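You operate a simulated robot arm through the tools that you are given. There is no shell and no other tool. Be economical: measure what you need, move in short steps, check, and stop when the job is done.

You are at the controls of a simulated robot arm. One attempt, no reset.

TASK
Swing the turntable a quarter turn and tighten the brown pad's bolt with the short key.
Fine: open the turntable latch, swing the turntable and close the latch before the bolt goes in; leave it so; the key goes back in its cup.
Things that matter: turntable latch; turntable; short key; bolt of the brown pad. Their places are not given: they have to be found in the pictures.

Only the result counts: the job must be done as asked and must still hold three seconds after the hand-in. Knocking over, shifting, dropping, spilling or breaking anything else fails it.

THE ROBOT
A 7-joint arm with a two-finger parallel gripper, fixed in place. Base frame: the origin is at the foot of the arm, x ahead of it, y to its left, z up; the work surface is at about z = 5. Lengths are in mm, angles in degrees, forces in N, time in s.
With the tool pointing down near the work surface it reaches from about 240 to 620 mm from the base axis. Its first joint turns from -66.0 to 66.0 degrees. Payload 2.6 kg.
Tool frame: the origin (TCP) lies between the finger pads and is the grasp point; the fingertips stand 30 mm ahead of it; z points along the fingers, y is the line along which they close. The gripper opens to 94 mm. The fingers are 28 mm wide and 10 mm thick; the gripper's body (50 by 96 mm) begins 55 mm behind the TCP.
Orientation is that of the tool frame in the base frame, as a unit quaternion [x, y, z, w]. With the fingers straight down and closing along the base's y, the tool's x points along the base's -x, its y along +y and its z along -z.

THE INTERFACE
- The arm moves only by the tool arm_command. Its argument "rows" is a list of rows, each a list of 7 numbers: the turn, a rotation vector about the tool's x, y, z in degrees, then the shift along the tool's x, y, z in mm, then the opening, from 0 (shut) to 1 (fully open). In form: [[rx, ry, rz, x, y, z, grip], ...]. A call has 1 to 20 rows; each row is the pose to reach, as a shift and turn from the pose commanded when the call began, along the tool's axes at that moment. A row lasts 0.2 s, in which the tool goes at most 50 mm and 8.6 degrees; a call with a longer step from one row to the next is refused whole, and so is a gripper value outside its range. Where a pose cannot be reached the arm comes as near as it can. A force on the tool above 90 N (or 10 N above the force at the start of the call, whichever is more), or a blocked arm, ends the call early, and 0.2 s more pass. The fingers move at their own pace (about 72 mm/s each) and stop on an object; they squeeze with about 31 N. The grip force told is the motor's: it shows also when the fingers shut on nothing. Time passes only in rows, and 0.2 s behind the last, so rows that repeat a pose let the fingers close. It gives the time, the measured TCP pose, the force on the tool (base axes), the opening and the grip force at its end, in the units of the frame above (readings bear some noise).
- Cameras (640 x 400 px; columns grow to the right, rows downward): "scene" is fixed at [36.6, 428.5, 579.7]; the picture's right is [-0.78, -0.63, 0.00], its down [-0.26, 0.32, -0.91] and it looks along [0.57, -0.71, -0.41] (base axes); focal length 306 px, centre (320, 200). "wrist" rides on the gripper at [76, 14, -102] in the tool frame; the picture's right is [-0.18, 0.98, 0.00], its down [-0.75, -0.14, -0.64] and it looks along [-0.63, -0.12, 0.77] (tool axes); focal length 243 px, centre (320, 200).
- camera(camera): a new picture of that camera. The clock stands still meanwhile.
- pixel_to_xyz(camera, pixels): for up to 12 pixels [column, row] of the newest picture of that camera ("zoom" is the newest enlarged one), the place [x, y, z] in the base frame of the surface seen there, good to about 2 mm. The clock stands still meanwhile.
- zoom(camera, box): a new picture of the part [left, top, right, bottom] of that camera's present view, enlarged. The clock stands still meanwhile.
- sign_off(): hands the job in; it is judged then, once.

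Go step by step. Measure first, check grasps and placings, and put right what went wrong. The budget is 80 turns and 38 pictures, counting those below and the enlarged ones. Unless the task says otherwise, let go and move clear before handing in, and close with one line.

The tools are called by a JSON object that holds its "fn" and its "kwargs". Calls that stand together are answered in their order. arm_command: Moves the arm, as the interface text tells. Its arguments: {"type":"object","properties":{"rows":{"type":"array","items":{"type":"array","items":{"type":"number"}}}},"required":["rows"]} The other tools are called the same way: camera (camera) takes a picture; pixel_to_xyz (camera, pixels) gives the place of the surface under pixels of a picture; zoom (camera, box) takes an enlarged picture of a part of a camera's view; sign_off () hands the job in.

At the start:

```text
clock: 0.0
tool_pos: [289.9, 52.7, 452.9]
ee_rot: [0.0, 1.0, 0.0, 0.001]
force: [-0.2, 0.2, -0.1]
width: 93.9
grasp_force: 0.0
```

scene: 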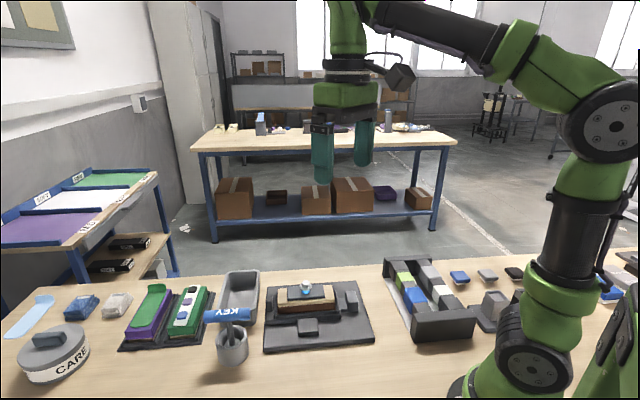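
wrist: 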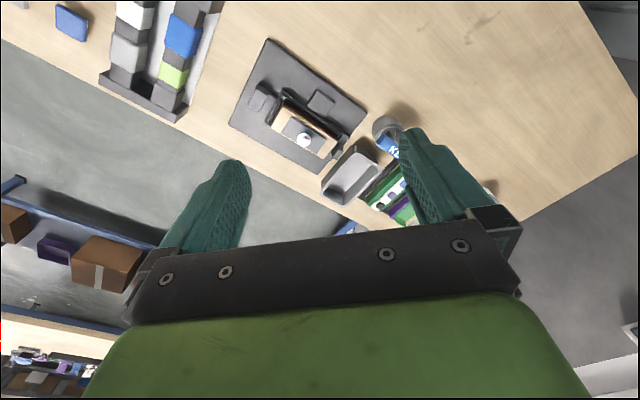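

The scene picture shows a dark base with a block and a bolt near (305,295), and a key in a cup near (230,330). I'll zoom in on both.

{"fn": "zoom", "kwargs": {"camera": "scene", "box": [190, 250, 390, 375]}}

{"fn": "zoom", "kwargs": {"camera": "wrist", "box": [220, 30, 440, 230]}}

```text
3.20 times, centred on (290, 312) of scene
```

zoom: 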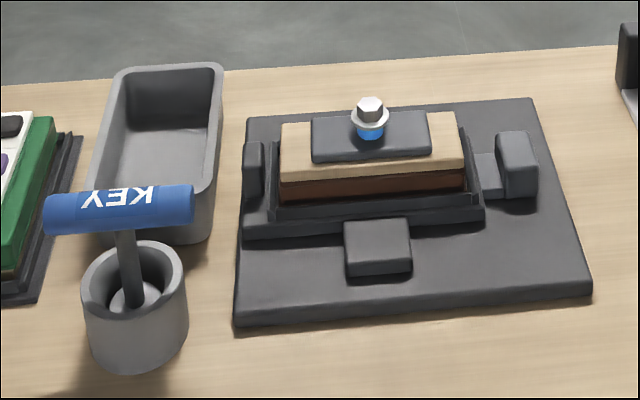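

```text
2.00 times, centred on (330, 130) of wrist
```

zoom: 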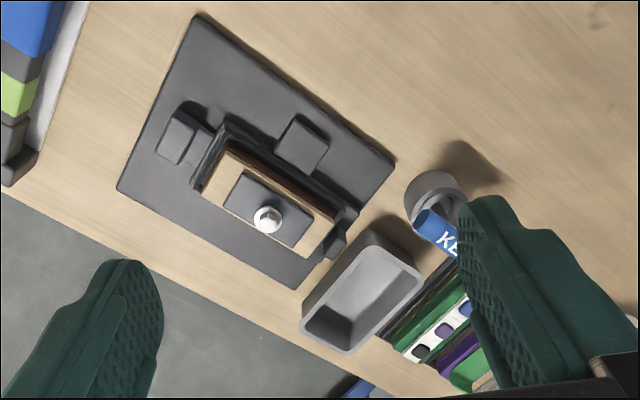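

The fixture stack carries the bolt. I'll measure its main points and the key.

{"fn": "pixel_to_xyz", "kwargs": {"camera": "zoom", "pixels": [[268, 218], [180, 145], [302, 140], [235, 195], [335, 225], [250, 172], [325, 235], [200, 22], [385, 155], [120, 190], [295, 285], [438, 190]]}}

{"fn": "zoom", "kwargs": {"camera": "scene", "box": [370, 240, 640, 400]}}

```text
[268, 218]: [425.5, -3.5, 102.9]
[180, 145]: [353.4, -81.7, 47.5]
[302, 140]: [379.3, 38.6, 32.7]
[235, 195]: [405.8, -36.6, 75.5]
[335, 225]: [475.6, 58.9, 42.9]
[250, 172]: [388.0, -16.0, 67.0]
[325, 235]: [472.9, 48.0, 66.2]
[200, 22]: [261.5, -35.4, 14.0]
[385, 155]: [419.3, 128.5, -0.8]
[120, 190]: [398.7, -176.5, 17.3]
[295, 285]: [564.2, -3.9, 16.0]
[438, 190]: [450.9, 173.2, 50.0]
```

```text
2.37 times, centred on (505, 320) of scene
```

zoom: 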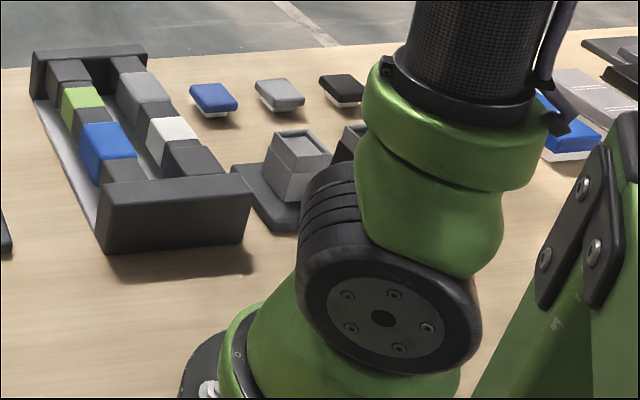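

The fixture plate is centred near (410,-22). I'll drop the hand toward it for a close look.

{"fn": "arm_command", "kwargs": {"rows": [[0, 0, 0, -8, -10, 44, 1], [0, 0, 0, -16, -20, 88, 1], [0, 0, 0, -24, -30, 132, 1], [0, 0, 0, -32, -40, 176, 1], [0, 0, 0, -40, -53, 220, 1]]}}

{"fn": "camera", "kwargs": {"camera": "wrist"}}

```text
clock: 1.2
tool_pos: [331.0, 0.5, 230.1]
ee_rot: [0.001, 1.0, 0.0, 0.0]
force: [0.4, 0.2, -0.1]
width: 93.8
grasp_force: 0.1
```

```text
32 pictures are left
```

wrist: 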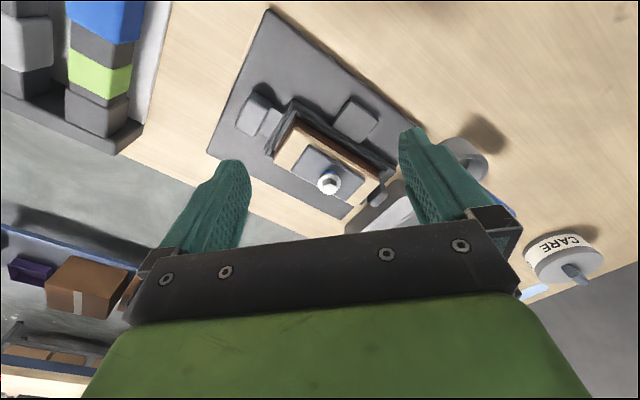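

{"fn": "zoom", "kwargs": {"camera": "wrist", "box": [200, 0, 440, 240]}}

{"fn": "zoom", "kwargs": {"camera": "scene", "box": [255, 270, 385, 360]}}

```text
1.67 times, centred on (320, 120) of wrist
```

zoom: 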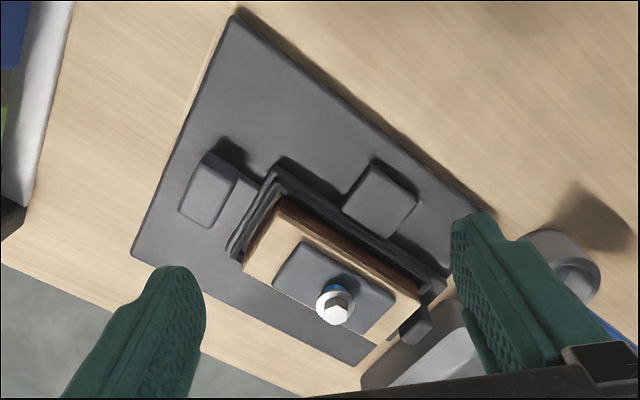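

```text
4.44 times, centred on (320, 315) of scene
```

zoom: 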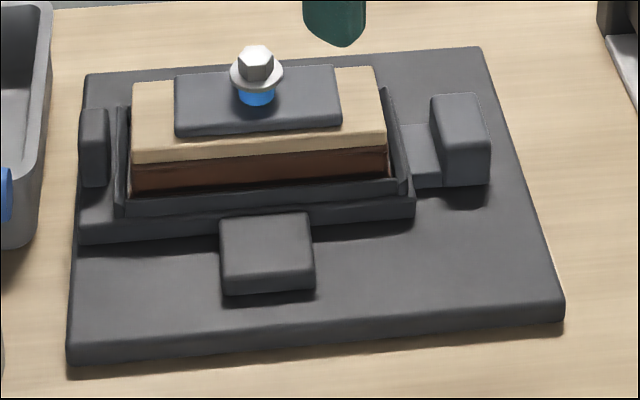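

The tray holds the stack, with a knob at its left end, a two-part block at right (460,140) and a low block in front (267,253). I'll measure these shapes.

{"fn": "pixel_to_xyz", "kwargs": {"camera": "zoom", "pixels": [[225, 220], [305, 218], [312, 285], [228, 290], [436, 98], [482, 97], [489, 148], [446, 148], [420, 140], [412, 178], [432, 180], [468, 180]]}}

{"fn": "pixel_to_xyz", "kwargs": {"camera": "zoom", "pixels": [[90, 112], [105, 112], [95, 180], [84, 240], [410, 212], [100, 218], [412, 195], [118, 195], [135, 158], [384, 138], [375, 70], [138, 85]]}}

{"fn": "pixel_to_xyz", "kwargs": {"camera": "zoom", "pixels": [[72, 348], [558, 308], [480, 50], [90, 76], [255, 52], [255, 98], [180, 128], [338, 120], [334, 70], [180, 78], [150, 185], [380, 165]]}}

```text
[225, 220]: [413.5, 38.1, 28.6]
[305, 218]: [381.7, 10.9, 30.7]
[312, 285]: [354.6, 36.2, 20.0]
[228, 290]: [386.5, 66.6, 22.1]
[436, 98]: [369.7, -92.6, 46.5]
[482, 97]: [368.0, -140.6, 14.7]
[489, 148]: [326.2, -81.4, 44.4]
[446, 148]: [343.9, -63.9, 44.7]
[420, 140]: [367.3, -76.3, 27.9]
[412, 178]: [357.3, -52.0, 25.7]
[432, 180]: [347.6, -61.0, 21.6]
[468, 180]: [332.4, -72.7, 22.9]
```

```text
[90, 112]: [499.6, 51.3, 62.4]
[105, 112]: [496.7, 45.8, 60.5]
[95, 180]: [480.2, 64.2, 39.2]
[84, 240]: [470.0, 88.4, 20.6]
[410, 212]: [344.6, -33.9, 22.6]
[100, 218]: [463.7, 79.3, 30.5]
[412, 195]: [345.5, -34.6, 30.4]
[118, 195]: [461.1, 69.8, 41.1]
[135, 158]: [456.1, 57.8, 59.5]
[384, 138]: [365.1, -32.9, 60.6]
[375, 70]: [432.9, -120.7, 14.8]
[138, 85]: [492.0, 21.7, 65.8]
```

```text
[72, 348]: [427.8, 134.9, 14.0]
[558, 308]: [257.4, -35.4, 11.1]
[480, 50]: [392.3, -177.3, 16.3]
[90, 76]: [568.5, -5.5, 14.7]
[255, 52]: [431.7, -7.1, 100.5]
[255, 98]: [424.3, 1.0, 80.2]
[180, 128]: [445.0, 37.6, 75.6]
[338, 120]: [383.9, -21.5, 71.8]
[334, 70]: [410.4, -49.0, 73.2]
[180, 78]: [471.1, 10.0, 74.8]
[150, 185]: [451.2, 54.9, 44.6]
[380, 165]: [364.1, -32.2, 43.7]
```

The axes sit at 45° and the stack is centred near (428,-4). I need a lower view to tell the latch from the stop, so I'll tilt the hand.

{"fn": "arm_command", "kwargs": {"rows": [[0, -7.5, 0, 3, -5, 15, 1], [0, -15, 0, 6, -10, 30, 1], [0, -22.5, 0, 9, -15, 45, 1], [0, -30, 0, 11, -20, 60, 1]]}}

{"fn": "zoom", "kwargs": {"camera": "wrist", "box": [180, 0, 480, 220]}}

```text
clock: 2.2
tool_pos: [319.4, -20.5, 170.9]
ee_rot: [0.0, 0.966, 0.001, 0.258]
force: [-0.4, 0.6, -0.1]
width: 94.1
grasp_force: 0.0
```

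```text
1.82 times, centred on (330, 110) of wrist
```

zoom: 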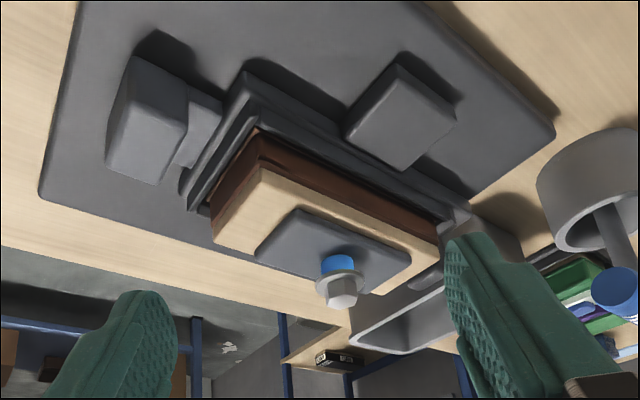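

Upside-down view; I'll zoom tighter on the front block and the latch candidate.

{"fn": "zoom", "kwargs": {"camera": "wrist", "box": [220, 20, 400, 132]}}

{"fn": "pixel_to_xyz", "kwargs": {"camera": "zoom", "pixels": [[455, 125], [395, 215], [330, 190], [400, 100], [420, 215], [500, 250], [130, 200], [150, 270], [190, 240], [230, 170], [300, 150], [270, 190]]}}

```text
3.56 times, centred on (310, 76) of wrist
```

zoom: 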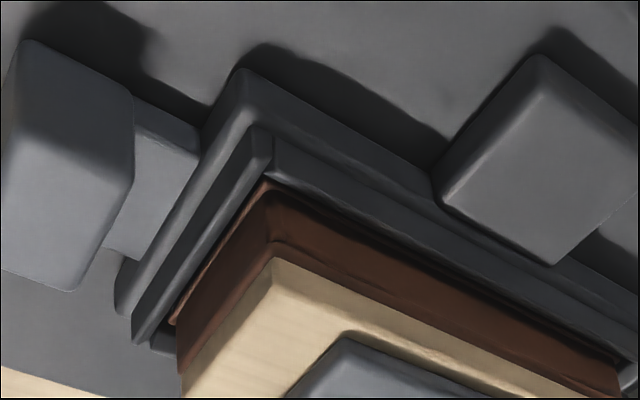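

```text
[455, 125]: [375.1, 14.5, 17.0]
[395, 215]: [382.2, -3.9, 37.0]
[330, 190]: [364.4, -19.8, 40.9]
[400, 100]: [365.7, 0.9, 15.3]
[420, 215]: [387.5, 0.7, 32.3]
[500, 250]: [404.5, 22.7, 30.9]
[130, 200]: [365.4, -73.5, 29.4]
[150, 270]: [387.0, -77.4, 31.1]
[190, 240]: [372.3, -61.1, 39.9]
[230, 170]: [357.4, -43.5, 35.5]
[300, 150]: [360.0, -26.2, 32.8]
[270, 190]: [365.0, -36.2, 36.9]
```

The low block in front looks like an arm of the turntable: it has the same radius as the right end, so it should meet the latch tongue after a quarter turn. The right block at (347,-86) looks like the sliding latch. I'll straighten the hand above it, then turn it 45°.

{"fn": "arm_command", "kwargs": {"rows": [[0, 7.5, 0, -5, -16, 6, 1], [0, 15, 0, -10, -32, 12, 1], [0, 22.5, 0, -15, -48, 18, 1], [0, 30, 0, -18.7, -65, 23.5, 1]]}}

{"fn": "arm_command", "kwargs": {"rows": [[0, 0, -7.5, 0, 0, 0, 1], [0, 0, -15, 0, 0, 0, 1], [0, 0, -22.5, 0, 0, 0, 1], [0, 0, -30, 0, 0, 0, 1], [0, 0, -37.5, 0, 0, 0, 1], [0, 0, -45, 0, 0, 0, 1]]}}

{"fn": "camera", "kwargs": {"camera": "wrist"}}

```text
clock: 3.2
tool_pos: [347.7, -86.1, 160.9]
ee_rot: [0.001, 1.0, 0.0, -0.001]
force: [0.2, -0.3, 0.2]
width: 93.8
grasp_force: 0.0
```

```text
clock: 4.6
tool_pos: [347.9, -85.3, 161.0]
ee_rot: [-0.383, 0.924, 0.001, 0.001]
force: [0.2, -0.2, -0.2]
width: 94.3
grasp_force: 0.1
```

```text
27 pictures are left
```

wrist: 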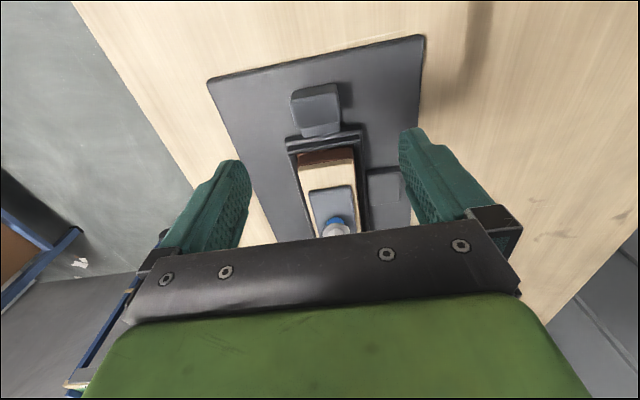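

The view is aligned now and the back side of the tray has no lobe. I'll zoom on the latch to measure it.

{"fn": "zoom", "kwargs": {"camera": "wrist", "box": [240, 50, 440, 240]}}

{"fn": "pixel_to_xyz", "kwargs": {"camera": "wrist", "pixels": [[294, 95], [338, 88], [300, 125], [340, 118], [318, 106], [306, 133], [338, 128], [372, 177], [399, 173], [374, 200], [403, 195], [336, 230]]}}

```text
2.11 times, centred on (340, 145) of wrist
```

zoom: 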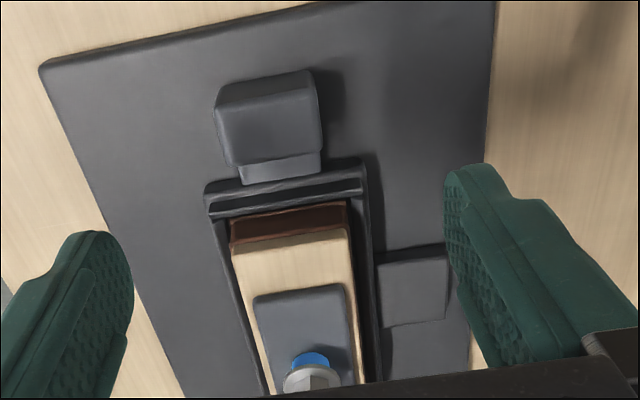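

```text
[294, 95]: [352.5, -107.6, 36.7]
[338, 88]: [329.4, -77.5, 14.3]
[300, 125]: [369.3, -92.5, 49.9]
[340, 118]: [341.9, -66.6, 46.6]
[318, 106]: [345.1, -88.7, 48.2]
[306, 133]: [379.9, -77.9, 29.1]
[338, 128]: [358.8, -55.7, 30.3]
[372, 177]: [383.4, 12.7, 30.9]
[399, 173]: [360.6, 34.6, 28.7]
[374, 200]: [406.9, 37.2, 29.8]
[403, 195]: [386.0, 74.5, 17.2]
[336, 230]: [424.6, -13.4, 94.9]
```

The latch knob is centred at about (347,-87) with its top at z 48. I'll descend around it and close.

{"fn": "arm_command", "kwargs": {"rows": [[0, 0, 0, 0.5, -0.6, 40, 1], [0, 0, 0, 1, -1.2, 75, 1], [0, 0, 0, 1, -1.2, 95, 1], [0, 0, 0, 1, -1.2, 109, 1], [0, 0, 0, 1, -1.2, 109, 0.3], [0, 0, 0, 1, -1.2, 109, 0.3], [0, 0, 0, 1, -1.2, 109, 0.3], [0, 0, 0, 1, -1.2, 109, 0.3]]}}

```text
clock: 6.4
tool_pos: [349.8, -87.2, 54.4]
ee_rot: [-0.383, 0.924, -0.003, 0.002]
force: [2.3, -9.9, 33.4]
width: 44.3
grasp_force: 14.8
```

There is a 33 N upward force and the fingers stopped at 44 mm, so I'll look.

{"fn": "camera", "kwargs": {"camera": "wrist"}}

{"fn": "zoom", "kwargs": {"camera": "scene", "box": [255, 250, 415, 360]}}

```text
25 pictures are left
```

wrist: 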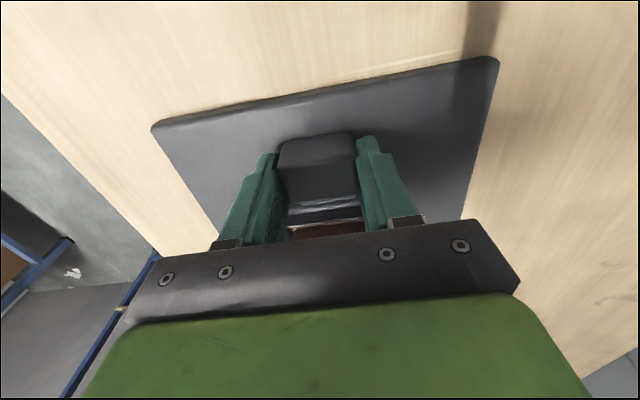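

```text
3.64 times, centred on (335, 305) of scene
```

zoom: 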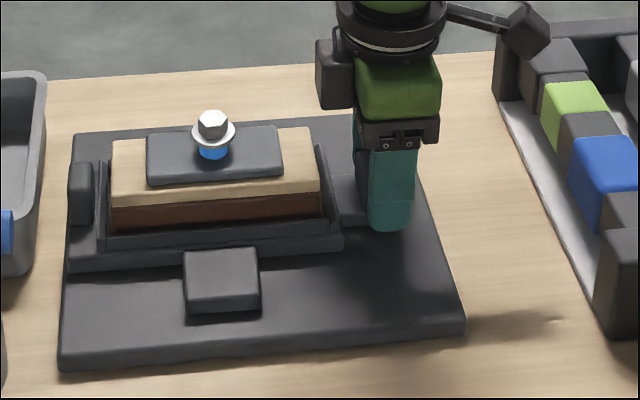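

The fingers hold the knob well. I'll ease up a little and pull the latch outward along tool +x.

{"fn": "arm_command", "kwargs": {"rows": [[0, 0, 0, 0, 0, -3, 0.2], [0, 0, 0, 0, 0, -3, 0.2], [0, 0, 0, 3, 0, -3, 0.2], [0, 0, 0, 6, 0, -3, 0.2], [0, 0, 0, 10, 0, -3, 0.2]]}}

```text
clock: 7.6
tool_pos: [341.8, -96.5, 55.5]
ee_rot: [-0.384, 0.923, -0.004, 0.003]
force: [31.0, -30.4, -43.2]
width: 43.9
grasp_force: 45.1
```

The latch slid 12 mm with no drag along its axis; the load is only sideways and vertical from misalignment. I'll relax that and pull further.

{"fn": "arm_command", "kwargs": {"rows": [[0, 0, 0, 0, -2, 1.2, 0.2], [0, 0, 0, 3, -2, 1.2, 0.2], [0, 0, 0, 6, -2, 1.2, 0.2], [0, 0, 0, 9, -2, 1.2, 0.2]]}}

{"fn": "zoom", "kwargs": {"camera": "scene", "box": [255, 250, 415, 360]}}

```text
clock: 8.6
tool_pos: [336.6, -100.5, 55.4]
ee_rot: [-0.383, 0.924, -0.001, 0.003]
force: [8.2, -4.3, 15.8]
width: 43.5
grasp_force: 45.2
```

```text
3.64 times, centred on (335, 305) of scene
```

zoom: 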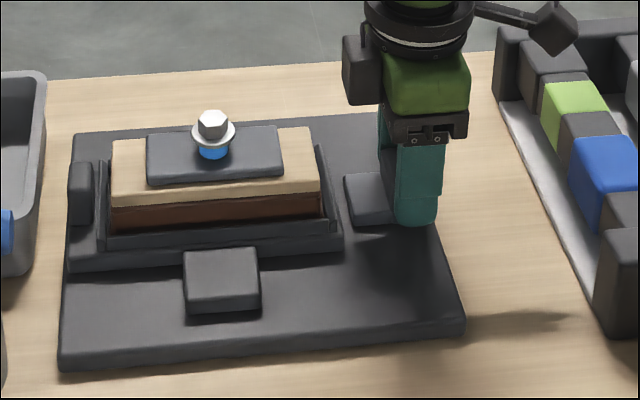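

The latch is out about 19 mm, and a gap shows at (345,220). I'll measure the tongue end and the tray end.

{"fn": "pixel_to_xyz", "kwargs": {"camera": "zoom", "pixels": [[350, 180], [356, 222], [385, 178], [338, 240], [335, 190], [338, 215], [440, 240], [460, 325], [85, 165], [75, 255], [365, 200], [375, 190]]}}

```text
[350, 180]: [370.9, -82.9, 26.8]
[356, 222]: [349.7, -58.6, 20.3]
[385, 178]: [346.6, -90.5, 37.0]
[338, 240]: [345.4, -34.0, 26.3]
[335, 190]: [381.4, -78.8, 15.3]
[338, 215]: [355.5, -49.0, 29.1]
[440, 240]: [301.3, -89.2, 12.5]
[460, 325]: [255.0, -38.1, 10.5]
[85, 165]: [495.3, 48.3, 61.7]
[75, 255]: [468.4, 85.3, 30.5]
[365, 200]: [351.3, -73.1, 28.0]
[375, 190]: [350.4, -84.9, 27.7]
```

The tongue tip is at u≈205 and the tray corners sweep to about 211, so it is clear. I'll pull a little more to find its stop, then release and rise.

{"fn": "arm_command", "kwargs": {"rows": [[0, 0, 0, 2, 0, 0, 0.2], [0, 0, 0, 5, 0, 0, 0.2], [0, 0, 0, 5, 0, 0, 0.2]]}}

```text
clock: 9.4
tool_pos: [336.4, -102.4, 54.9]
ee_rot: [-0.385, 0.923, -0.001, 0.006]
force: [34.8, 26.8, 6.6]
width: 43.8
grasp_force: 44.5
```

The latch hit its stop (43 N), so it is fully open. I'll release, rise, and travel to above the turntable knob at the far end.

{"fn": "arm_command", "kwargs": {"rows": [[0, 0, 0, -4, 0, 0, 0.4], [0, 0, 0, -4, 0, 0, 1], [0, 0, 0, -4, 0, 0, 1], [0, 0, 0, -4, 0, 0, 1], [0, 0, 0, -4, 0, -35, 1], [0, 0, 0, -4, 0, -75, 1], [0, 0, 0, -4, 0, -105, 1], [0, 0, 0, -50, 0, -105, 1], [0, 0, 0, -95, 0, -105, 1], [0, 0, 0, -140, 0, -105, 1], [0, 0, 0, -185, 0, -105, 1], [0, 0, 0, -209, 0, -105, 1]]}}

{"fn": "zoom", "kwargs": {"camera": "wrist", "box": [200, 30, 440, 240]}}

```text
clock: 12.0
tool_pos: [479.1, 44.6, 157.7]
ee_rot: [-0.382, 0.924, 0.0, 0.0]
force: [1.0, 0.0, 0.7]
width: 93.8
grasp_force: 0.1
```

```text
1.90 times, centred on (320, 135) of wrist
```

zoom: 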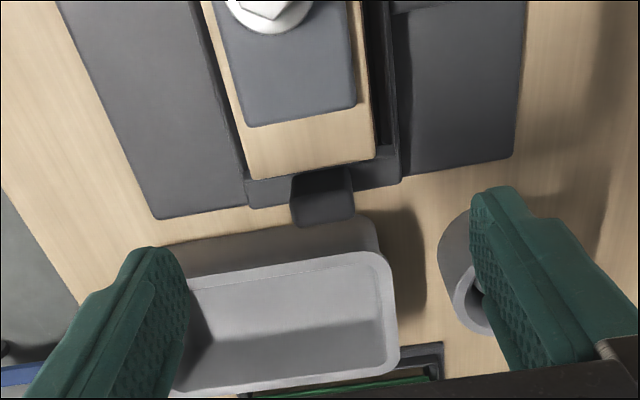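

{"fn": "pixel_to_xyz", "kwargs": {"camera": "zoom", "pixels": [[298, 172], [350, 170], [298, 195], [350, 190], [293, 222], [352, 215], [325, 182], [250, 200], [398, 178], [260, 170], [370, 155], [270, 5]]}}

{"fn": "camera", "kwargs": {"camera": "scene"}}

```text
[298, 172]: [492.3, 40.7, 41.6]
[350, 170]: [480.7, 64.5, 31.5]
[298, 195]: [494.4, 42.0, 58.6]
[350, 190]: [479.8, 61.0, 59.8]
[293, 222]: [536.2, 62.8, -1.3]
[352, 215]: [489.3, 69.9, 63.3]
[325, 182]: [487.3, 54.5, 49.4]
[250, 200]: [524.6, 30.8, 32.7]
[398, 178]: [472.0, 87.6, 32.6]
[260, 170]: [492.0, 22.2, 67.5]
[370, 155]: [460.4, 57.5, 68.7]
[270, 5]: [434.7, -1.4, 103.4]
```

```text
21 pictures are left
```

scene: 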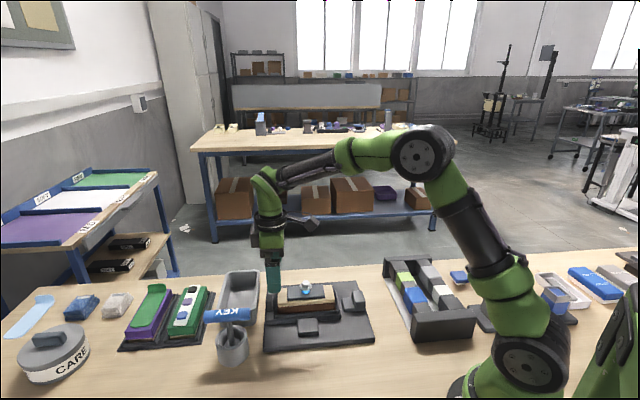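

The knob spans u 380–396, v 296–320, top z 63. I'll check the bin and key heights before planning a push around the arc.

{"fn": "pixel_to_xyz", "kwargs": {"camera": "scene", "pixels": [[207, 317], [228, 314], [247, 312], [228, 322], [231, 332], [219, 340], [246, 338], [232, 360], [222, 306], [255, 300], [230, 270], [260, 272]]}}

{"fn": "pixel_to_xyz", "kwargs": {"camera": "zoom", "pixels": [[190, 287], [378, 258], [372, 232], [180, 255], [450, 240], [470, 320], [480, 290], [392, 360]]}}

{"fn": "zoom", "kwargs": {"camera": "scene", "box": [190, 280, 290, 380]}}

```text
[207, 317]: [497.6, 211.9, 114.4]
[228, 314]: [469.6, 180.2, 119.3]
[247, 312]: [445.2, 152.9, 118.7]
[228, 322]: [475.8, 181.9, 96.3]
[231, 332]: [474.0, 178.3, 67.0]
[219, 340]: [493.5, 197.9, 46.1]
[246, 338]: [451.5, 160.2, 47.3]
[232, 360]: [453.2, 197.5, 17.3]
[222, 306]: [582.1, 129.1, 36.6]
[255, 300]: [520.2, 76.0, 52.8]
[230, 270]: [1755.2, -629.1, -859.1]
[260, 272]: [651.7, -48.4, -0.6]
```

```text
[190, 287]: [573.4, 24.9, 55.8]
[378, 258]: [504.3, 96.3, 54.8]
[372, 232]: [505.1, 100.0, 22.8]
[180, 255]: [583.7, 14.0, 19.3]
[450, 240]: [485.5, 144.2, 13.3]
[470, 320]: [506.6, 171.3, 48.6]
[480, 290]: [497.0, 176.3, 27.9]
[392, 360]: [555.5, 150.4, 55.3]
```

```text
4.00 times, centred on (240, 330) of scene
```

zoom: 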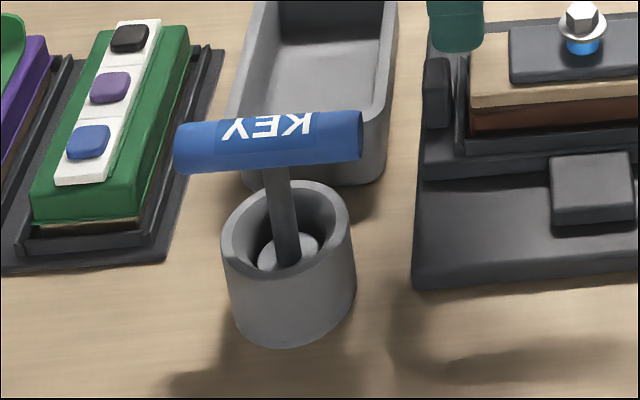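

The key handle tops out at z 120 and the bin edge is at u≈424, so a push with closed fingers is clear. I'll turn the hand 90° and place it behind the knob, shut and up high.

{"fn": "arm_command", "kwargs": {"rows": [[0, 0, 8.2, -1.5, -4, 0, 0.5], [0, 0, 16.4, -3, -8, 0, 0], [0, 0, 24.6, -4.5, -12, 0, 0], [0, 0, 32.8, -6, -16, 0, 0], [0, 0, 41, -7.5, -20, 0, 0], [0, 0, 49.2, -9, -24, 0, 0], [0, 0, 57.4, -10.5, -28, 0, 0], [0, 0, 65.6, -12, -31, 0, 0], [0, 0, 73.8, -13.5, -34, 0, 0], [0, 0, 82, -15, -36, 0, 0], [0, 0, 90, -15.7, -37.8, 0, 0]]}}

```text
clock: 14.4
tool_pos: [516.5, 26.5, 158.0]
ee_rot: [0.384, 0.923, 0.0, 0.0]
force: [-0.3, -0.2, 0.6]
width: 0.0
grasp_force: 30.7
```

The hand is behind the knob. I'll descend to tips at z 45, touch the knob, and try the first 12° counter-clockwise.

{"fn": "arm_command", "kwargs": {"rows": [[0, 0, 0, 0, 2, 40, 0], [0, 0, 0, 0, 2, 70, 0], [0, 0, 0, 0, 2, 83, 0], [0, 0, 0, 6, 2, 83, 0], [0, 0, 0, 12.5, 2, 83, 0], [0, 0, -3, 17, 3.2, 83, 0], [0, 0, -6, 21.7, 4.4, 83, 0], [0, 0, -9, 26.4, 5.1, 83, 0], [0, 0, -12, 31.1, 5.7, 83, 0]]}}

{"fn": "zoom", "kwargs": {"camera": "scene", "box": [240, 250, 400, 360]}}

```text
clock: 16.4
tool_pos: [498.9, 54.1, 75.6]
ee_rot: [0.284, 0.959, 0.0, 0.0]
force: [0.6, -0.1, -0.4]
width: 0.0
grasp_force: 30.9
```

```text
3.64 times, centred on (320, 305) of scene
```

zoom: 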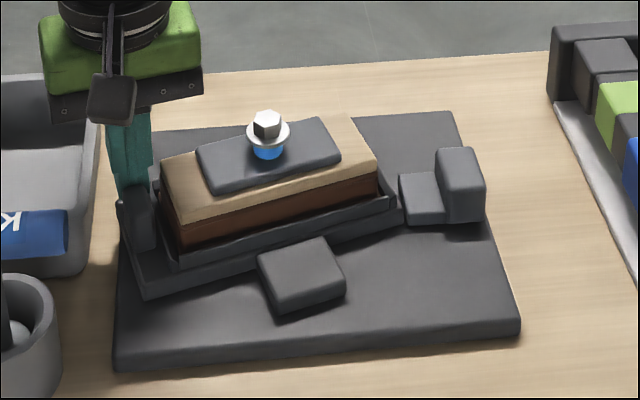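

The turntable, lobe and stack turn together, so I'll carry on along the arc to about 84°.

{"fn": "arm_command", "kwargs": {"rows": [[0, 0, -6, 9.19, 2.35, 0, 0], [0, 0, -12, 18.57, 3.72, 0, 0], [0, 0, -18, 28.05, 4.11, 0, 0], [0, 0, -24, 37.51, 3.5, 0, 0], [0, 0, -30, 46.87, 1.91, 0, 0], [0, 0, -36, 56, -0.65, 0, 0], [0, 0, -42, 64.82, -4.15, 0, 0], [0, 0, -48, 73.21, -8.56, 0, 0], [0, 0, -54, 81.11, -13.82, 0, 0], [0, 0, -60, 88.41, -19.87, 0, 0], [0, 0, -66, 95.04, -26.65, 0, 0], [0, 0, -72, 100.93, -34.09, 0, 0]]}}

{"fn": "zoom", "kwargs": {"camera": "scene", "box": [240, 250, 400, 360]}}

```text
clock: 19.0
tool_pos: [395.6, 79.2, 75.5]
ee_rot: [-0.335, 0.942, -0.001, 0.0]
force: [0.7, -0.2, 0.6]
width: 0.0
grasp_force: 30.8
```

```text
3.64 times, centred on (320, 305) of scene
```

zoom: 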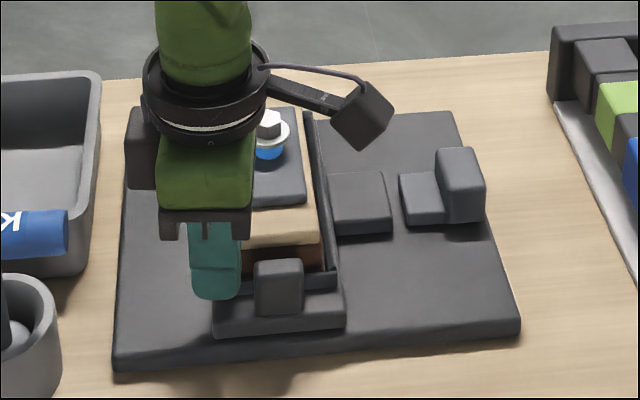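

The lobe is nearly facing the latch tongue at (395,200). I'll push the last 6° in small steps and then measure the alignment.

{"fn": "arm_command", "kwargs": {"rows": [[0, 0, -2, 3.04, 0.89, 0, 0], [0, 0, -4, 6.1, 1.67, 0, 0], [0, 0, -6, 9.19, 2.35, 0, 0]]}}

{"fn": "zoom", "kwargs": {"camera": "scene", "box": [260, 270, 390, 360]}}

{"fn": "pixel_to_xyz", "kwargs": {"camera": "zoom", "pixels": [[290, 200], [300, 240], [400, 250], [405, 220], [240, 330], [330, 325], [385, 195], [440, 130], [410, 150], [400, 190], [340, 205], [350, 140]]}}

```text
clock: 19.8
tool_pos: [388.6, 78.0, 75.7]
ee_rot: [-0.384, 0.924, 0.0, 0.001]
force: [2.7, 1.8, -1.9]
width: 0.0
grasp_force: 31.3
```

```text
4.44 times, centred on (325, 315) of scene
```

zoom: 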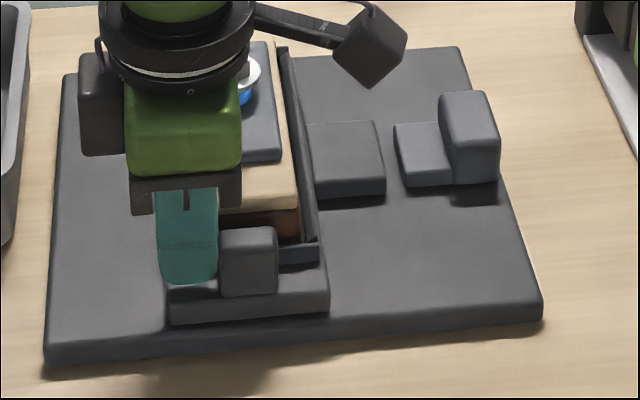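

```text
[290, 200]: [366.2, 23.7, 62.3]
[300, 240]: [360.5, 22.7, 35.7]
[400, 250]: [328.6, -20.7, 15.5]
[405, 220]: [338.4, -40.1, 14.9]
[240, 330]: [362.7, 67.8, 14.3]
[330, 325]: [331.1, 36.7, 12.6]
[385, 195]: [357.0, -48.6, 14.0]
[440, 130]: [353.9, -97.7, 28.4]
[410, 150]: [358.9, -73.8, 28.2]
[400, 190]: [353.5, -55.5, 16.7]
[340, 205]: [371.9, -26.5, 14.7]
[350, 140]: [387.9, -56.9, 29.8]
```

Measuring the turntable edges now to check that it is square.

{"fn": "pixel_to_xyz", "kwargs": {"camera": "zoom", "pixels": [[175, 300], [322, 292], [176, 316], [324, 306], [374, 126], [381, 174], [370, 126], [377, 174], [318, 182], [400, 130], [405, 180], [399, 128]]}}

```text
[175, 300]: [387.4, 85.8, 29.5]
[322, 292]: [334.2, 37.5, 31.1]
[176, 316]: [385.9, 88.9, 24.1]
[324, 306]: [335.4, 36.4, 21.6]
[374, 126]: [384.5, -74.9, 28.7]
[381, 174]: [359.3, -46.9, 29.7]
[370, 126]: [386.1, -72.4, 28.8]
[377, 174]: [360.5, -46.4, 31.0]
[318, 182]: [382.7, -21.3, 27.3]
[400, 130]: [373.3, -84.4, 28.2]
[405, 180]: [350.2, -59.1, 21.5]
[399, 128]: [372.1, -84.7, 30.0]
```

The turntable is square (edge at about 44°, lobe and tongue both centred at v≈306). I'll back off, rise, and go to the latch knob with the fingers open.

{"fn": "arm_command", "kwargs": {"rows": [[0, 0, 0, -8, 0, 0, 0], [0, 0, 0, -12, 0, -10, 0], [0, 0, 0, -12, 0, -50, 0], [0, 0, 0, -12, 0, -85, 0], [0, 0, 0, 25, -20, -85, 1], [0, 0, 0, 65, -40, -85, 1], [0, 0, 0, 105, -60, -85, 1], [0, 0, 0, 140, -80, -85, 1], [0, 0, 0, 164, -88.4, -85, 1], [0, 0, 0, 164, -88.4, -50, 1], [0, 0, 0, 164, -88.4, -15, 1], [0, 0, 0, 164, -88.4, 8, 1], [0, 0, 0, 164, -88.4, 20.2, 1]]}}

{"fn": "zoom", "kwargs": {"camera": "scene", "box": [260, 250, 420, 360]}}

```text
clock: 22.6
tool_pos: [334.6, -103.6, 54.1]
ee_rot: [-0.382, 0.924, 0.0, 0.0]
force: [-0.3, -0.6, 0.3]
width: 94.2
grasp_force: 0.1
```

```text
3.64 times, centred on (340, 305) of scene
```

zoom: 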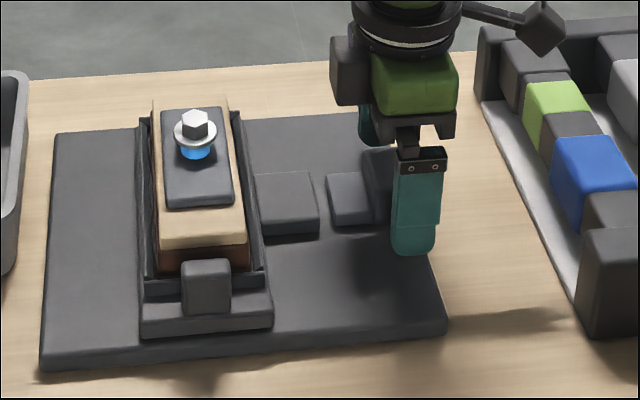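

The fingers straddle the latch knob. I'll close and slide it back toward the lobe.

{"fn": "arm_command", "kwargs": {"rows": [[0, 0, 0, 0, 0, 0, 0.5], [0, 0, 0, 0, 0, 0, 0.2], [0, 0, 0, 0, 0, 0, 0.2], [0, 0, 0, 0, 0, 0, 0.2], [0, 0, 0, -5, 0, 0, 0.2], [0, 0, 0, -10, 0, 0, 0.2], [0, 0, 0, -15, 0, 0, 0.2], [0, 0, 0, -20, 0, 0, 0.2], [0, 0, 0, -23, 0, 0, 0.2], [0, 0, 0, -26, 0, 0, 0.2], [0, 0, 0, -26, 0, 0, 0.2]]}}

```text
clock: 25.0
tool_pos: [349.1, -88.4, 53.4]
ee_rot: [-0.38, 0.925, -0.001, -0.005]
force: [-31.7, -27.8, 7.5]
width: 43.7
grasp_force: 45.1
```

The latch moved 21 mm and met its stop (42 N), the same place it started closed. I'll release, rise and check.

{"fn": "arm_command", "kwargs": {"rows": [[0, 0, 0, 3.5, 0, 0, 0.2], [0, 0, 0, 3.5, 0, 0, 0.6], [0, 0, 0, 3.5, 0, 0, 1], [0, 0, 0, 3.5, 0, 0, 1], [0, 0, 0, 3.5, 0, -40, 1], [0, 0, 0, 3.5, 0, -80, 1], [0, 0, 0, 3.5, 0, -120, 1], [0, 0, 0, 45, 0, -150, 1]]}}

{"fn": "zoom", "kwargs": {"camera": "scene", "box": [190, 270, 390, 380]}}

{"fn": "zoom", "kwargs": {"camera": "wrist", "box": [200, 20, 440, 240]}}

```text
refused: row 8 steps farther than a row can; nothing moved
```

```text
3.20 times, centred on (290, 325) of scene
```

zoom: 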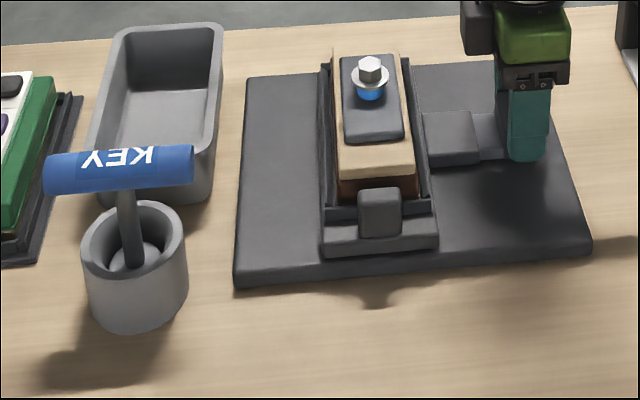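

```text
1.82 times, centred on (320, 130) of wrist
```

zoom: 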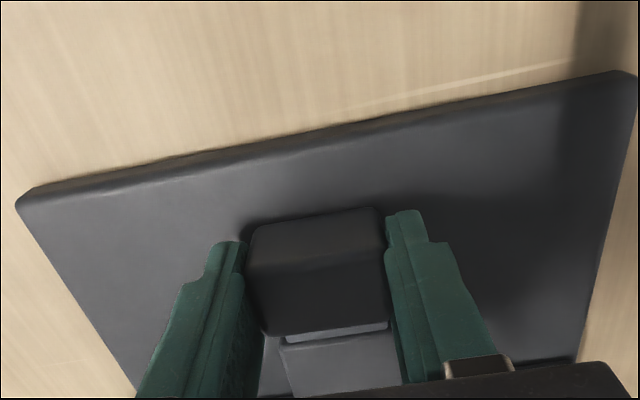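

The latch tongue is under and against the lobe again. I'll resend the release with shorter steps.

{"fn": "arm_command", "kwargs": {"rows": [[0, 0, 0, 3.5, 0, 0, 0.2], [0, 0, 0, 3.5, 0, 0, 0.6], [0, 0, 0, 3.5, 0, 0, 1], [0, 0, 0, 3.5, 0, 0, 1], [0, 0, 0, 3.5, 0, -40, 1], [0, 0, 0, 3.5, 0, -80, 1], [0, 0, 0, 3.5, 0, -120, 1], [0, 0, 0, 3.5, 0, -167, 1], [0, 0, 0, -42, 15, -167, 1], [0, 0, 0, -87, 32, -167, 1], [0, 0, 0, -132, 49, -167, 1], [0, 0, 0, -177, 66, -167, 1], [0, 0, 0, -222, 83, -167, 1], [0, 0, 0, -260, 99, -167, 1], [0, 0, 0, -272, 102, -167, 1]]}}

{"fn": "camera", "kwargs": {"camera": "wrist"}}

```text
clock: 28.2
tool_pos: [475.1, 179.8, 222.6]
ee_rot: [-0.383, 0.924, 0.001, 0.0]
force: [0.0, 0.2, 0.5]
width: 93.7
grasp_force: 0.0
```

```text
13 pictures are left
```

wrist: 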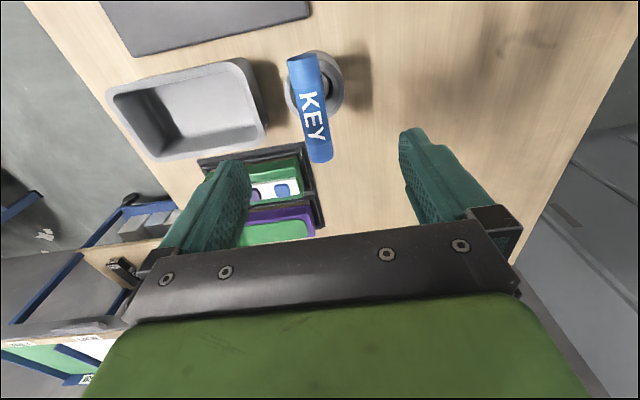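

The key handle shows at (310,108), nearly along the tool's x. I'll measure its axis and the bolt-side geometry.

{"fn": "pixel_to_xyz", "kwargs": {"camera": "wrist", "pixels": [[303, 62], [306, 80], [309, 100], [313, 120], [317, 140], [321, 155], [290, 62], [317, 60], [311, 158], [330, 155], [297, 108], [324, 108]]}}

{"fn": "pixel_to_xyz", "kwargs": {"camera": "wrist", "pixels": [[315, 52], [341, 92], [328, 85], [325, 95], [338, 75], [288, 95], [318, 112], [335, 105]]}}

```text
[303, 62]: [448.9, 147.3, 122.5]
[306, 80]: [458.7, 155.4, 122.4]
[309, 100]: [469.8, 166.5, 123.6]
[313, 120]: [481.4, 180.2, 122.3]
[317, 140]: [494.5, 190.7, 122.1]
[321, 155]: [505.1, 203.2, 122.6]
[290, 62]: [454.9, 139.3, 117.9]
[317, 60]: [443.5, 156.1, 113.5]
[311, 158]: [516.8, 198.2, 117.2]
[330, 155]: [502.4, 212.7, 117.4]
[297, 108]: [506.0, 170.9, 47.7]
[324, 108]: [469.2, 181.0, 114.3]
```

```text
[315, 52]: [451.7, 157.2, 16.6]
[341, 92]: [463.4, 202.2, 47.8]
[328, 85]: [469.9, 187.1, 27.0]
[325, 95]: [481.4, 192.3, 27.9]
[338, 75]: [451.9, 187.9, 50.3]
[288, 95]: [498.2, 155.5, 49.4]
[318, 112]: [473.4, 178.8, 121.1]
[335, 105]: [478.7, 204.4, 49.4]
```

The handle axis is at v≈214, z≈111, centred at (477,175). I'll descend, close on it, and lift slightly to test the grip.

{"fn": "arm_command", "kwargs": {"rows": [[0, 0, 0, 2, -5.2, 40, 1], [0, 0, 0, 2, -5.2, 75, 1], [0, 0, 0, 2, -5.2, 100, 1], [0, 0, 0, 2, -5.2, 114, 1], [0, 0, 0, 2, -5.2, 114, 0.5], [0, 0, 0, 2, -5.2, 114, 0], [0, 0, 0, 2, -5.2, 114, 0], [0, 0, 0, 2, -5.2, 114, 0], [0, 0, 0, 2, -5.2, 114, 0]]}}

{"fn": "arm_command", "kwargs": {"rows": [[0, 0, 0, 0, 0, -8, 0], [0, 0, 0, 0, 0, -20, 0], [0, 0, 0, 0, 0, -20, 0]]}}

```text
clock: 30.2
tool_pos: [474.9, 174.6, 109.1]
ee_rot: [-0.384, 0.924, 0.001, 0.001]
force: [0.0, 0.6, 0.0]
width: 28.7
grasp_force: 30.6
```

```text
clock: 31.0
tool_pos: [474.7, 174.5, 129.2]
ee_rot: [-0.383, 0.924, 0.0, 0.001]
force: [-0.5, 0.1, -2.2]
width: 28.6
grasp_force: 31.2
```

The key is held and lifted (2 N load). I'll raise it well clear and look at its length.

{"fn": "arm_command", "kwargs": {"rows": [[0, 0, 0, 0, 0, -40, 0], [0, 0, 0, 0, 0, -80, 0], [0, 0, 0, 0, 0, -120, 0], [0, 0, 0, 0, 0, -140, 0], [0, 0, 0, 0, 0, -140, 0]]}}

{"fn": "zoom", "kwargs": {"camera": "scene", "box": [180, 220, 360, 370]}}

```text
clock: 32.2
tool_pos: [474.7, 174.1, 268.7]
ee_rot: [-0.383, 0.924, -0.001, 0.001]
force: [0.5, 0.6, -1.2]
width: 28.6
grasp_force: 31.3
```

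```text
2.67 times, centred on (270, 295) of scene
```

zoom: 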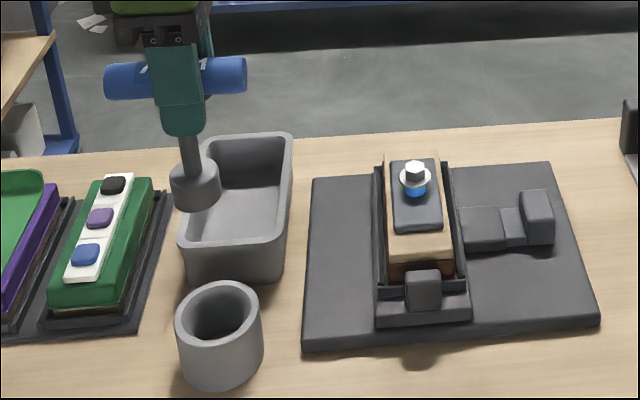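

The key hangs clear, with its socket at (195,185) in the zoom. I'll measure the socket and the bolt head.

{"fn": "pixel_to_xyz", "kwargs": {"camera": "zoom", "pixels": [[172, 190], [220, 182], [195, 172], [197, 190], [198, 208], [190, 145], [414, 164], [414, 176], [403, 178], [430, 178], [415, 192], [414, 184]]}}

{"fn": "pixel_to_xyz", "kwargs": {"camera": "zoom", "pixels": [[407, 166], [423, 166], [393, 160], [436, 158], [393, 230], [441, 225], [389, 170], [452, 250], [389, 262], [126, 82], [225, 75], [412, 200]]}}

```text
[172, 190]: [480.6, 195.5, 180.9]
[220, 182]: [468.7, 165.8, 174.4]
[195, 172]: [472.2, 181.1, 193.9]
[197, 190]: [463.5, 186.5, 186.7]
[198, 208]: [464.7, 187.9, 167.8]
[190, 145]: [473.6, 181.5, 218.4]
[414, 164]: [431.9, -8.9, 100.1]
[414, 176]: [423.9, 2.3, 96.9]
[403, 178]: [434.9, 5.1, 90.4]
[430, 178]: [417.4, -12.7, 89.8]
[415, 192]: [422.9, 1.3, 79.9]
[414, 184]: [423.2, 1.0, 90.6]
```

```text
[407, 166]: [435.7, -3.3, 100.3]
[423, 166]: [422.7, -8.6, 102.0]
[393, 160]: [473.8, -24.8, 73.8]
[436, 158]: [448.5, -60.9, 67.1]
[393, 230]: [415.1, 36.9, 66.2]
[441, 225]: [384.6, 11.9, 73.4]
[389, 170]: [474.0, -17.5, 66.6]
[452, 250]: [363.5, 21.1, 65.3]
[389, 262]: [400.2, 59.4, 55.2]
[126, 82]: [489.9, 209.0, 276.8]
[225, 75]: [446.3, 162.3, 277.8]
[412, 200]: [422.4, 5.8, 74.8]
```

The socket axis sits about 5 mm to +u of the TCP, with its bottom 101 mm below. The bolt axis is near (u 300, v 307). I'll carry the key over the bolt and stop above it.

{"fn": "arm_command", "kwargs": {"rows": [[0, 0, 0, 35, -20, 0, 0], [0, 0, 0, 70, -40, 0, 0], [0, 0, 0, 105, -60, 0, 0], [0, 0, 0, 140, -80, 0, 0], [0, 0, 0, 164, -95, 0, 0], [0, 0, 0, 164, -95, 25, 0], [0, 0, 0, 164, -95, 46, 0], [0, 0, 0, 164, -95, 46, 0]]}}

{"fn": "zoom", "kwargs": {"camera": "scene", "box": [260, 220, 380, 320]}}

{"fn": "camera", "kwargs": {"camera": "wrist"}}

```text
clock: 34.0
tool_pos: [427.2, -8.6, 222.6]
ee_rot: [-0.382, 0.924, 0.0, 0.001]
force: [-0.4, 0.2, -0.7]
width: 28.7
grasp_force: 31.0
```

```text
4.00 times, centred on (320, 270) of scene
```

zoom: 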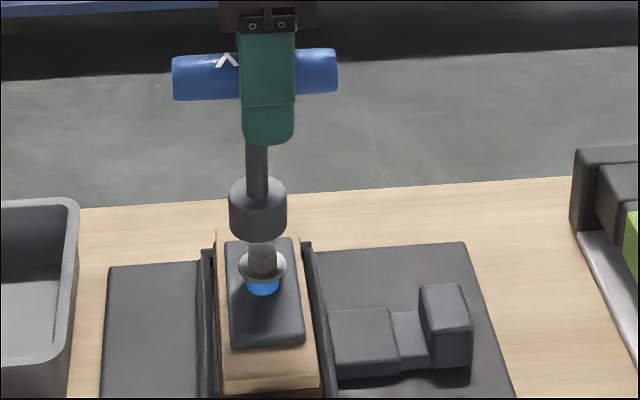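

```text
10 pictures are left
```

wrist: 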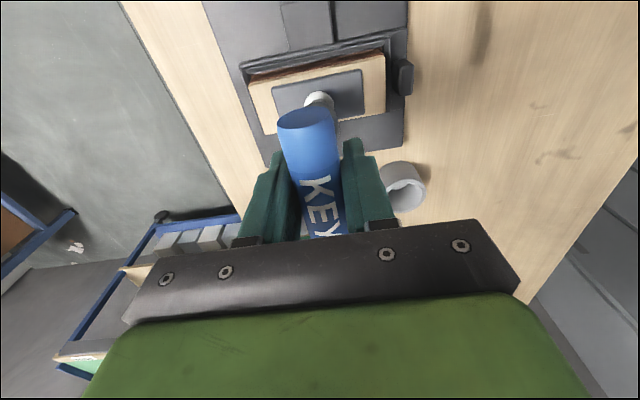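

The columns match (socket axis projects to about 261, head at 262 in the zoom). I'll measure depth points for the v direction.

{"fn": "pixel_to_xyz", "kwargs": {"camera": "zoom", "pixels": [[258, 210], [258, 220], [258, 230], [259, 240], [256, 165], [262, 256], [262, 264], [262, 272], [262, 277], [262, 288], [240, 270], [285, 270]]}}

{"fn": "pixel_to_xyz", "kwargs": {"camera": "wrist", "pixels": [[318, 96], [308, 98], [331, 98], [318, 92], [313, 97], [326, 97], [305, 104], [334, 108]]}}

```text
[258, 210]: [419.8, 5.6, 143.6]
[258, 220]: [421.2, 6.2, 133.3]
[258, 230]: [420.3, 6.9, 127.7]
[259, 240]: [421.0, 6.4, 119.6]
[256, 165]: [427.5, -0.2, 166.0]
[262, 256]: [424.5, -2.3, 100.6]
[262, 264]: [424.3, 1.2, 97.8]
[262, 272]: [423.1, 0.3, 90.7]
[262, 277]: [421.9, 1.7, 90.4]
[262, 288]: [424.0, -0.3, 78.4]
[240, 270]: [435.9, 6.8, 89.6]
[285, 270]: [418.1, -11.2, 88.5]
```

```text
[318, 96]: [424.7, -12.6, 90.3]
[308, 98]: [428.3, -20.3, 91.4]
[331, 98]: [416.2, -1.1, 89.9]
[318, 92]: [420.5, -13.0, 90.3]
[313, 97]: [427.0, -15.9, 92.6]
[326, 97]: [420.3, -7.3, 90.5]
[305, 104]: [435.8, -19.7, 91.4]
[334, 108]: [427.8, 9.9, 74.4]
```

The key axis is about 1 mm too far in +v. I'll correct that and lower slowly onto the head, watching the force.

{"fn": "arm_command", "kwargs": {"rows": [[0, 0, 0, 0, 1, 4, 0], [0, 0, 0, 0, 1, 10, 0], [0, 0, 0, 0, 1, 15, 0], [0, 0, 0, 0, 1, 18, 0], [0, 0, 0, 0, 1, 21, 0], [0, 0, 0, 0, 1, 24, 0]]}}

```text
clock: 35.4
tool_pos: [427.4, -7.2, 199.0]
ee_rot: [-0.383, 0.924, 0.0, 0.0]
force: [-0.4, -0.4, -2.2]
width: 29.0
grasp_force: 31.0
```

No contact force yet with the TCP at 199. I'll keep lowering in 2 mm steps.

{"fn": "arm_command", "kwargs": {"rows": [[0, 0, 0, 0, 0, 2, 0], [0, 0, 0, 0, 0, 4, 0], [0, 0, 0, 0, 0, 6, 0], [0, 0, 0, 0, 0, 8, 0]]}}

{"fn": "zoom", "kwargs": {"camera": "scene", "box": [270, 235, 370, 325]}}

```text
clock: 36.4
tool_pos: [427.3, -6.9, 192.4]
ee_rot: [-0.382, 0.924, 0.0, 0.003]
force: [0.3, -1.1, 30.5]
width: 28.6
grasp_force: 31.1
```

```text
4.44 times, centred on (320, 280) of scene
```

zoom: 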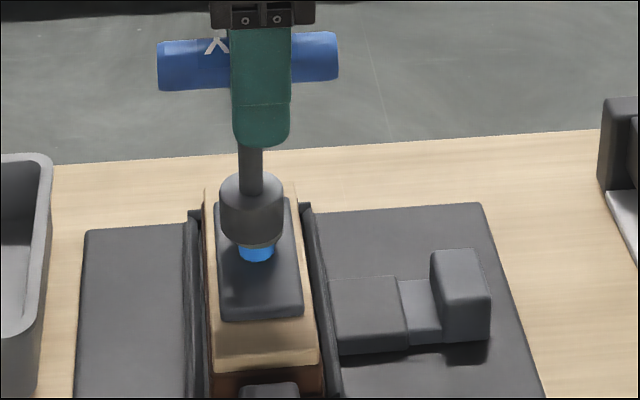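

The socket is seated over the head: it rests on the flange at TCP z 192 with 30 N, and the head is hidden. I'll turn clockwise about the key axis and watch height and force.

{"fn": "arm_command", "kwargs": {"rows": [[0, 0, 8, 0, 0.5, 0, 0], [0, 0, 16, -0.1, 1, 0, 0], [0, 0, 24, -0.3, 1.5, 0, 0], [0, 0, 32, -0.6, 2, 0, 0], [0, 0, 40, -0.9, 2.4, 0, 0], [0, 0, 45, -1.1, 2.6, 0, 0]]}}

```text
clock: 37.8
tool_pos: [425.1, -3.9, 189.9]
ee_rot: [0.001, 1.0, 0.0, 0.001]
force: [1.8, 1.1, 21.0]
width: 28.6
grasp_force: 30.3
```

It dropped 2.5 mm over 45°, so it is seating or threading in. I'll continue clockwise with a slight downward follow.

{"fn": "arm_command", "kwargs": {"rows": [[0, 0, 8, 0, 0.5, 0.3, 0], [0, 0, 16, -0.1, 1, 0.6, 0], [0, 0, 24, -0.3, 1.5, 0.9, 0], [0, 0, 32, -0.6, 2, 1.2, 0], [0, 0, 40, -0.9, 2.4, 1.5, 0], [0, 0, 48, -1.2, 2.7, 1.8, 0], [0, 0, 56, -1.6, 3.1, 2, 0]]}}

```text
clock: 39.4
tool_pos: [425.1, -2.2, 187.9]
ee_rot: [0.471, 0.882, 0.0, 0.0]
force: [3.3, -1.4, 13.8]
width: 28.6
grasp_force: 31.0
```

It keeps sinking about 2 mm per 56° with little force. I'll go on clockwise.

{"fn": "arm_command", "kwargs": {"rows": [[0, 0, 8, 0, 0.5, 0.4, 0], [0, 0, 16, -0.1, 1, 0.8, 0], [0, 0, 24, -0.3, 1.5, 1.2, 0], [0, 0, 32, -0.6, 2, 1.6, 0], [0, 0, 40, -0.9, 2.4, 2, 0], [0, 0, 48, -1.2, 2.7, 2.4, 0], [0, 0, 56, -1.6, 3.1, 2.8, 0]]}}

{"fn": "zoom", "kwargs": {"camera": "scene", "box": [270, 235, 370, 325]}}

```text
clock: 41.0
tool_pos: [429.7, -1.4, 185.6]
ee_rot: [0.83, 0.558, 0.001, 0.0]
force: [0.8, -1.5, 24.3]
width: 28.6
grasp_force: 31.0
```

```text
4.44 times, centred on (320, 280) of scene
```

zoom: 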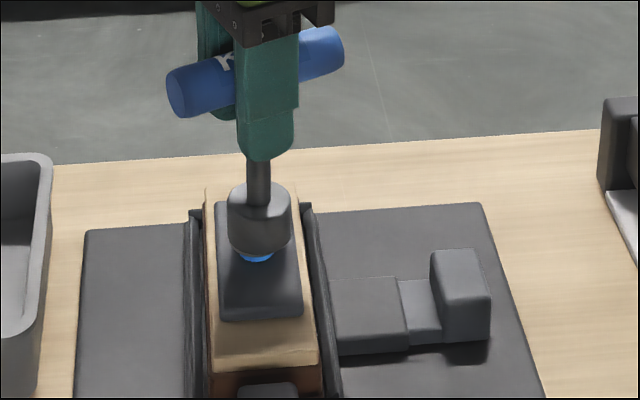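

The blue collar is shrinking, so the bolt is going in. I'll try another 40° and watch whether the wrist follows.

{"fn": "arm_command", "kwargs": {"rows": [[0, 0, 8, 0, 0.5, 0.4, 0], [0, 0, 16, -0.1, 1, 0.8, 0], [0, 0, 24, -0.3, 1.5, 1.1, 0], [0, 0, 32, -0.6, 2, 1.4, 0], [0, 0, 40, -0.9, 2.4, 1.7, 0]]}}

```text
clock: 42.2
tool_pos: [433.1, -2.6, 183.5]
ee_rot: [0.971, 0.241, 0.0, 0.0]
force: [7.9, 2.4, 17.9]
width: 29.0
grasp_force: 31.1
```

The wrist still follows at -152° and the key is sinking. I'll try 24° more.

{"fn": "arm_command", "kwargs": {"rows": [[0, 0, 8, 0, 0.5, 0.4, 0], [0, 0, 16, -0.1, 1, 0.7, 0], [0, 0, 24, -0.3, 1.5, 1, 0]]}}

```text
clock: 43.0
tool_pos: [433.6, -4.8, 183.6]
ee_rot: [0.999, 0.033, 0.001, 0.001]
force: [3.0, -1.6, 21.6]
width: 28.8
grasp_force: 31.1
```

The height no longer changes (183.6), so the bolt may be seated. I'll try a bit more to feel for the stop.

{"fn": "arm_command", "kwargs": {"rows": [[0, 0, 6, 0, 0.4, 0, 0], [0, 0, 12, 0, 0.8, 0, 0], [0, 0, 18, -0.2, 1.1, 0, 0], [0, 0, 18, -0.2, 1.1, 0, 0]]}}

{"fn": "zoom", "kwargs": {"camera": "scene", "box": [280, 240, 360, 310]}}

```text
clock: 44.0
tool_pos: [431.3, -5.5, 182.4]
ee_rot: [0.992, -0.122, 0.0, 0.0]
force: [6.4, -2.3, 12.4]
width: 28.9
grasp_force: 30.9
```

```text
5.71 times, centred on (320, 275) of scene
```

zoom: 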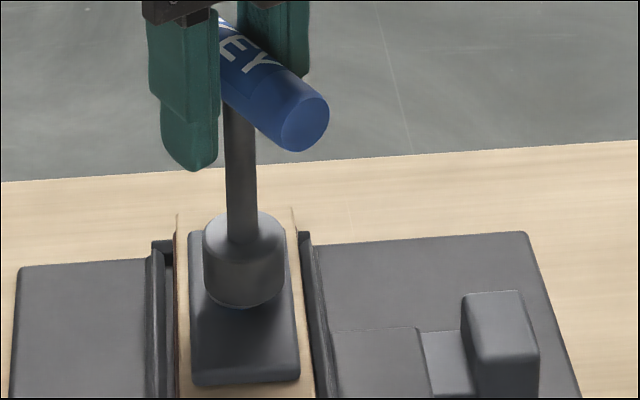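

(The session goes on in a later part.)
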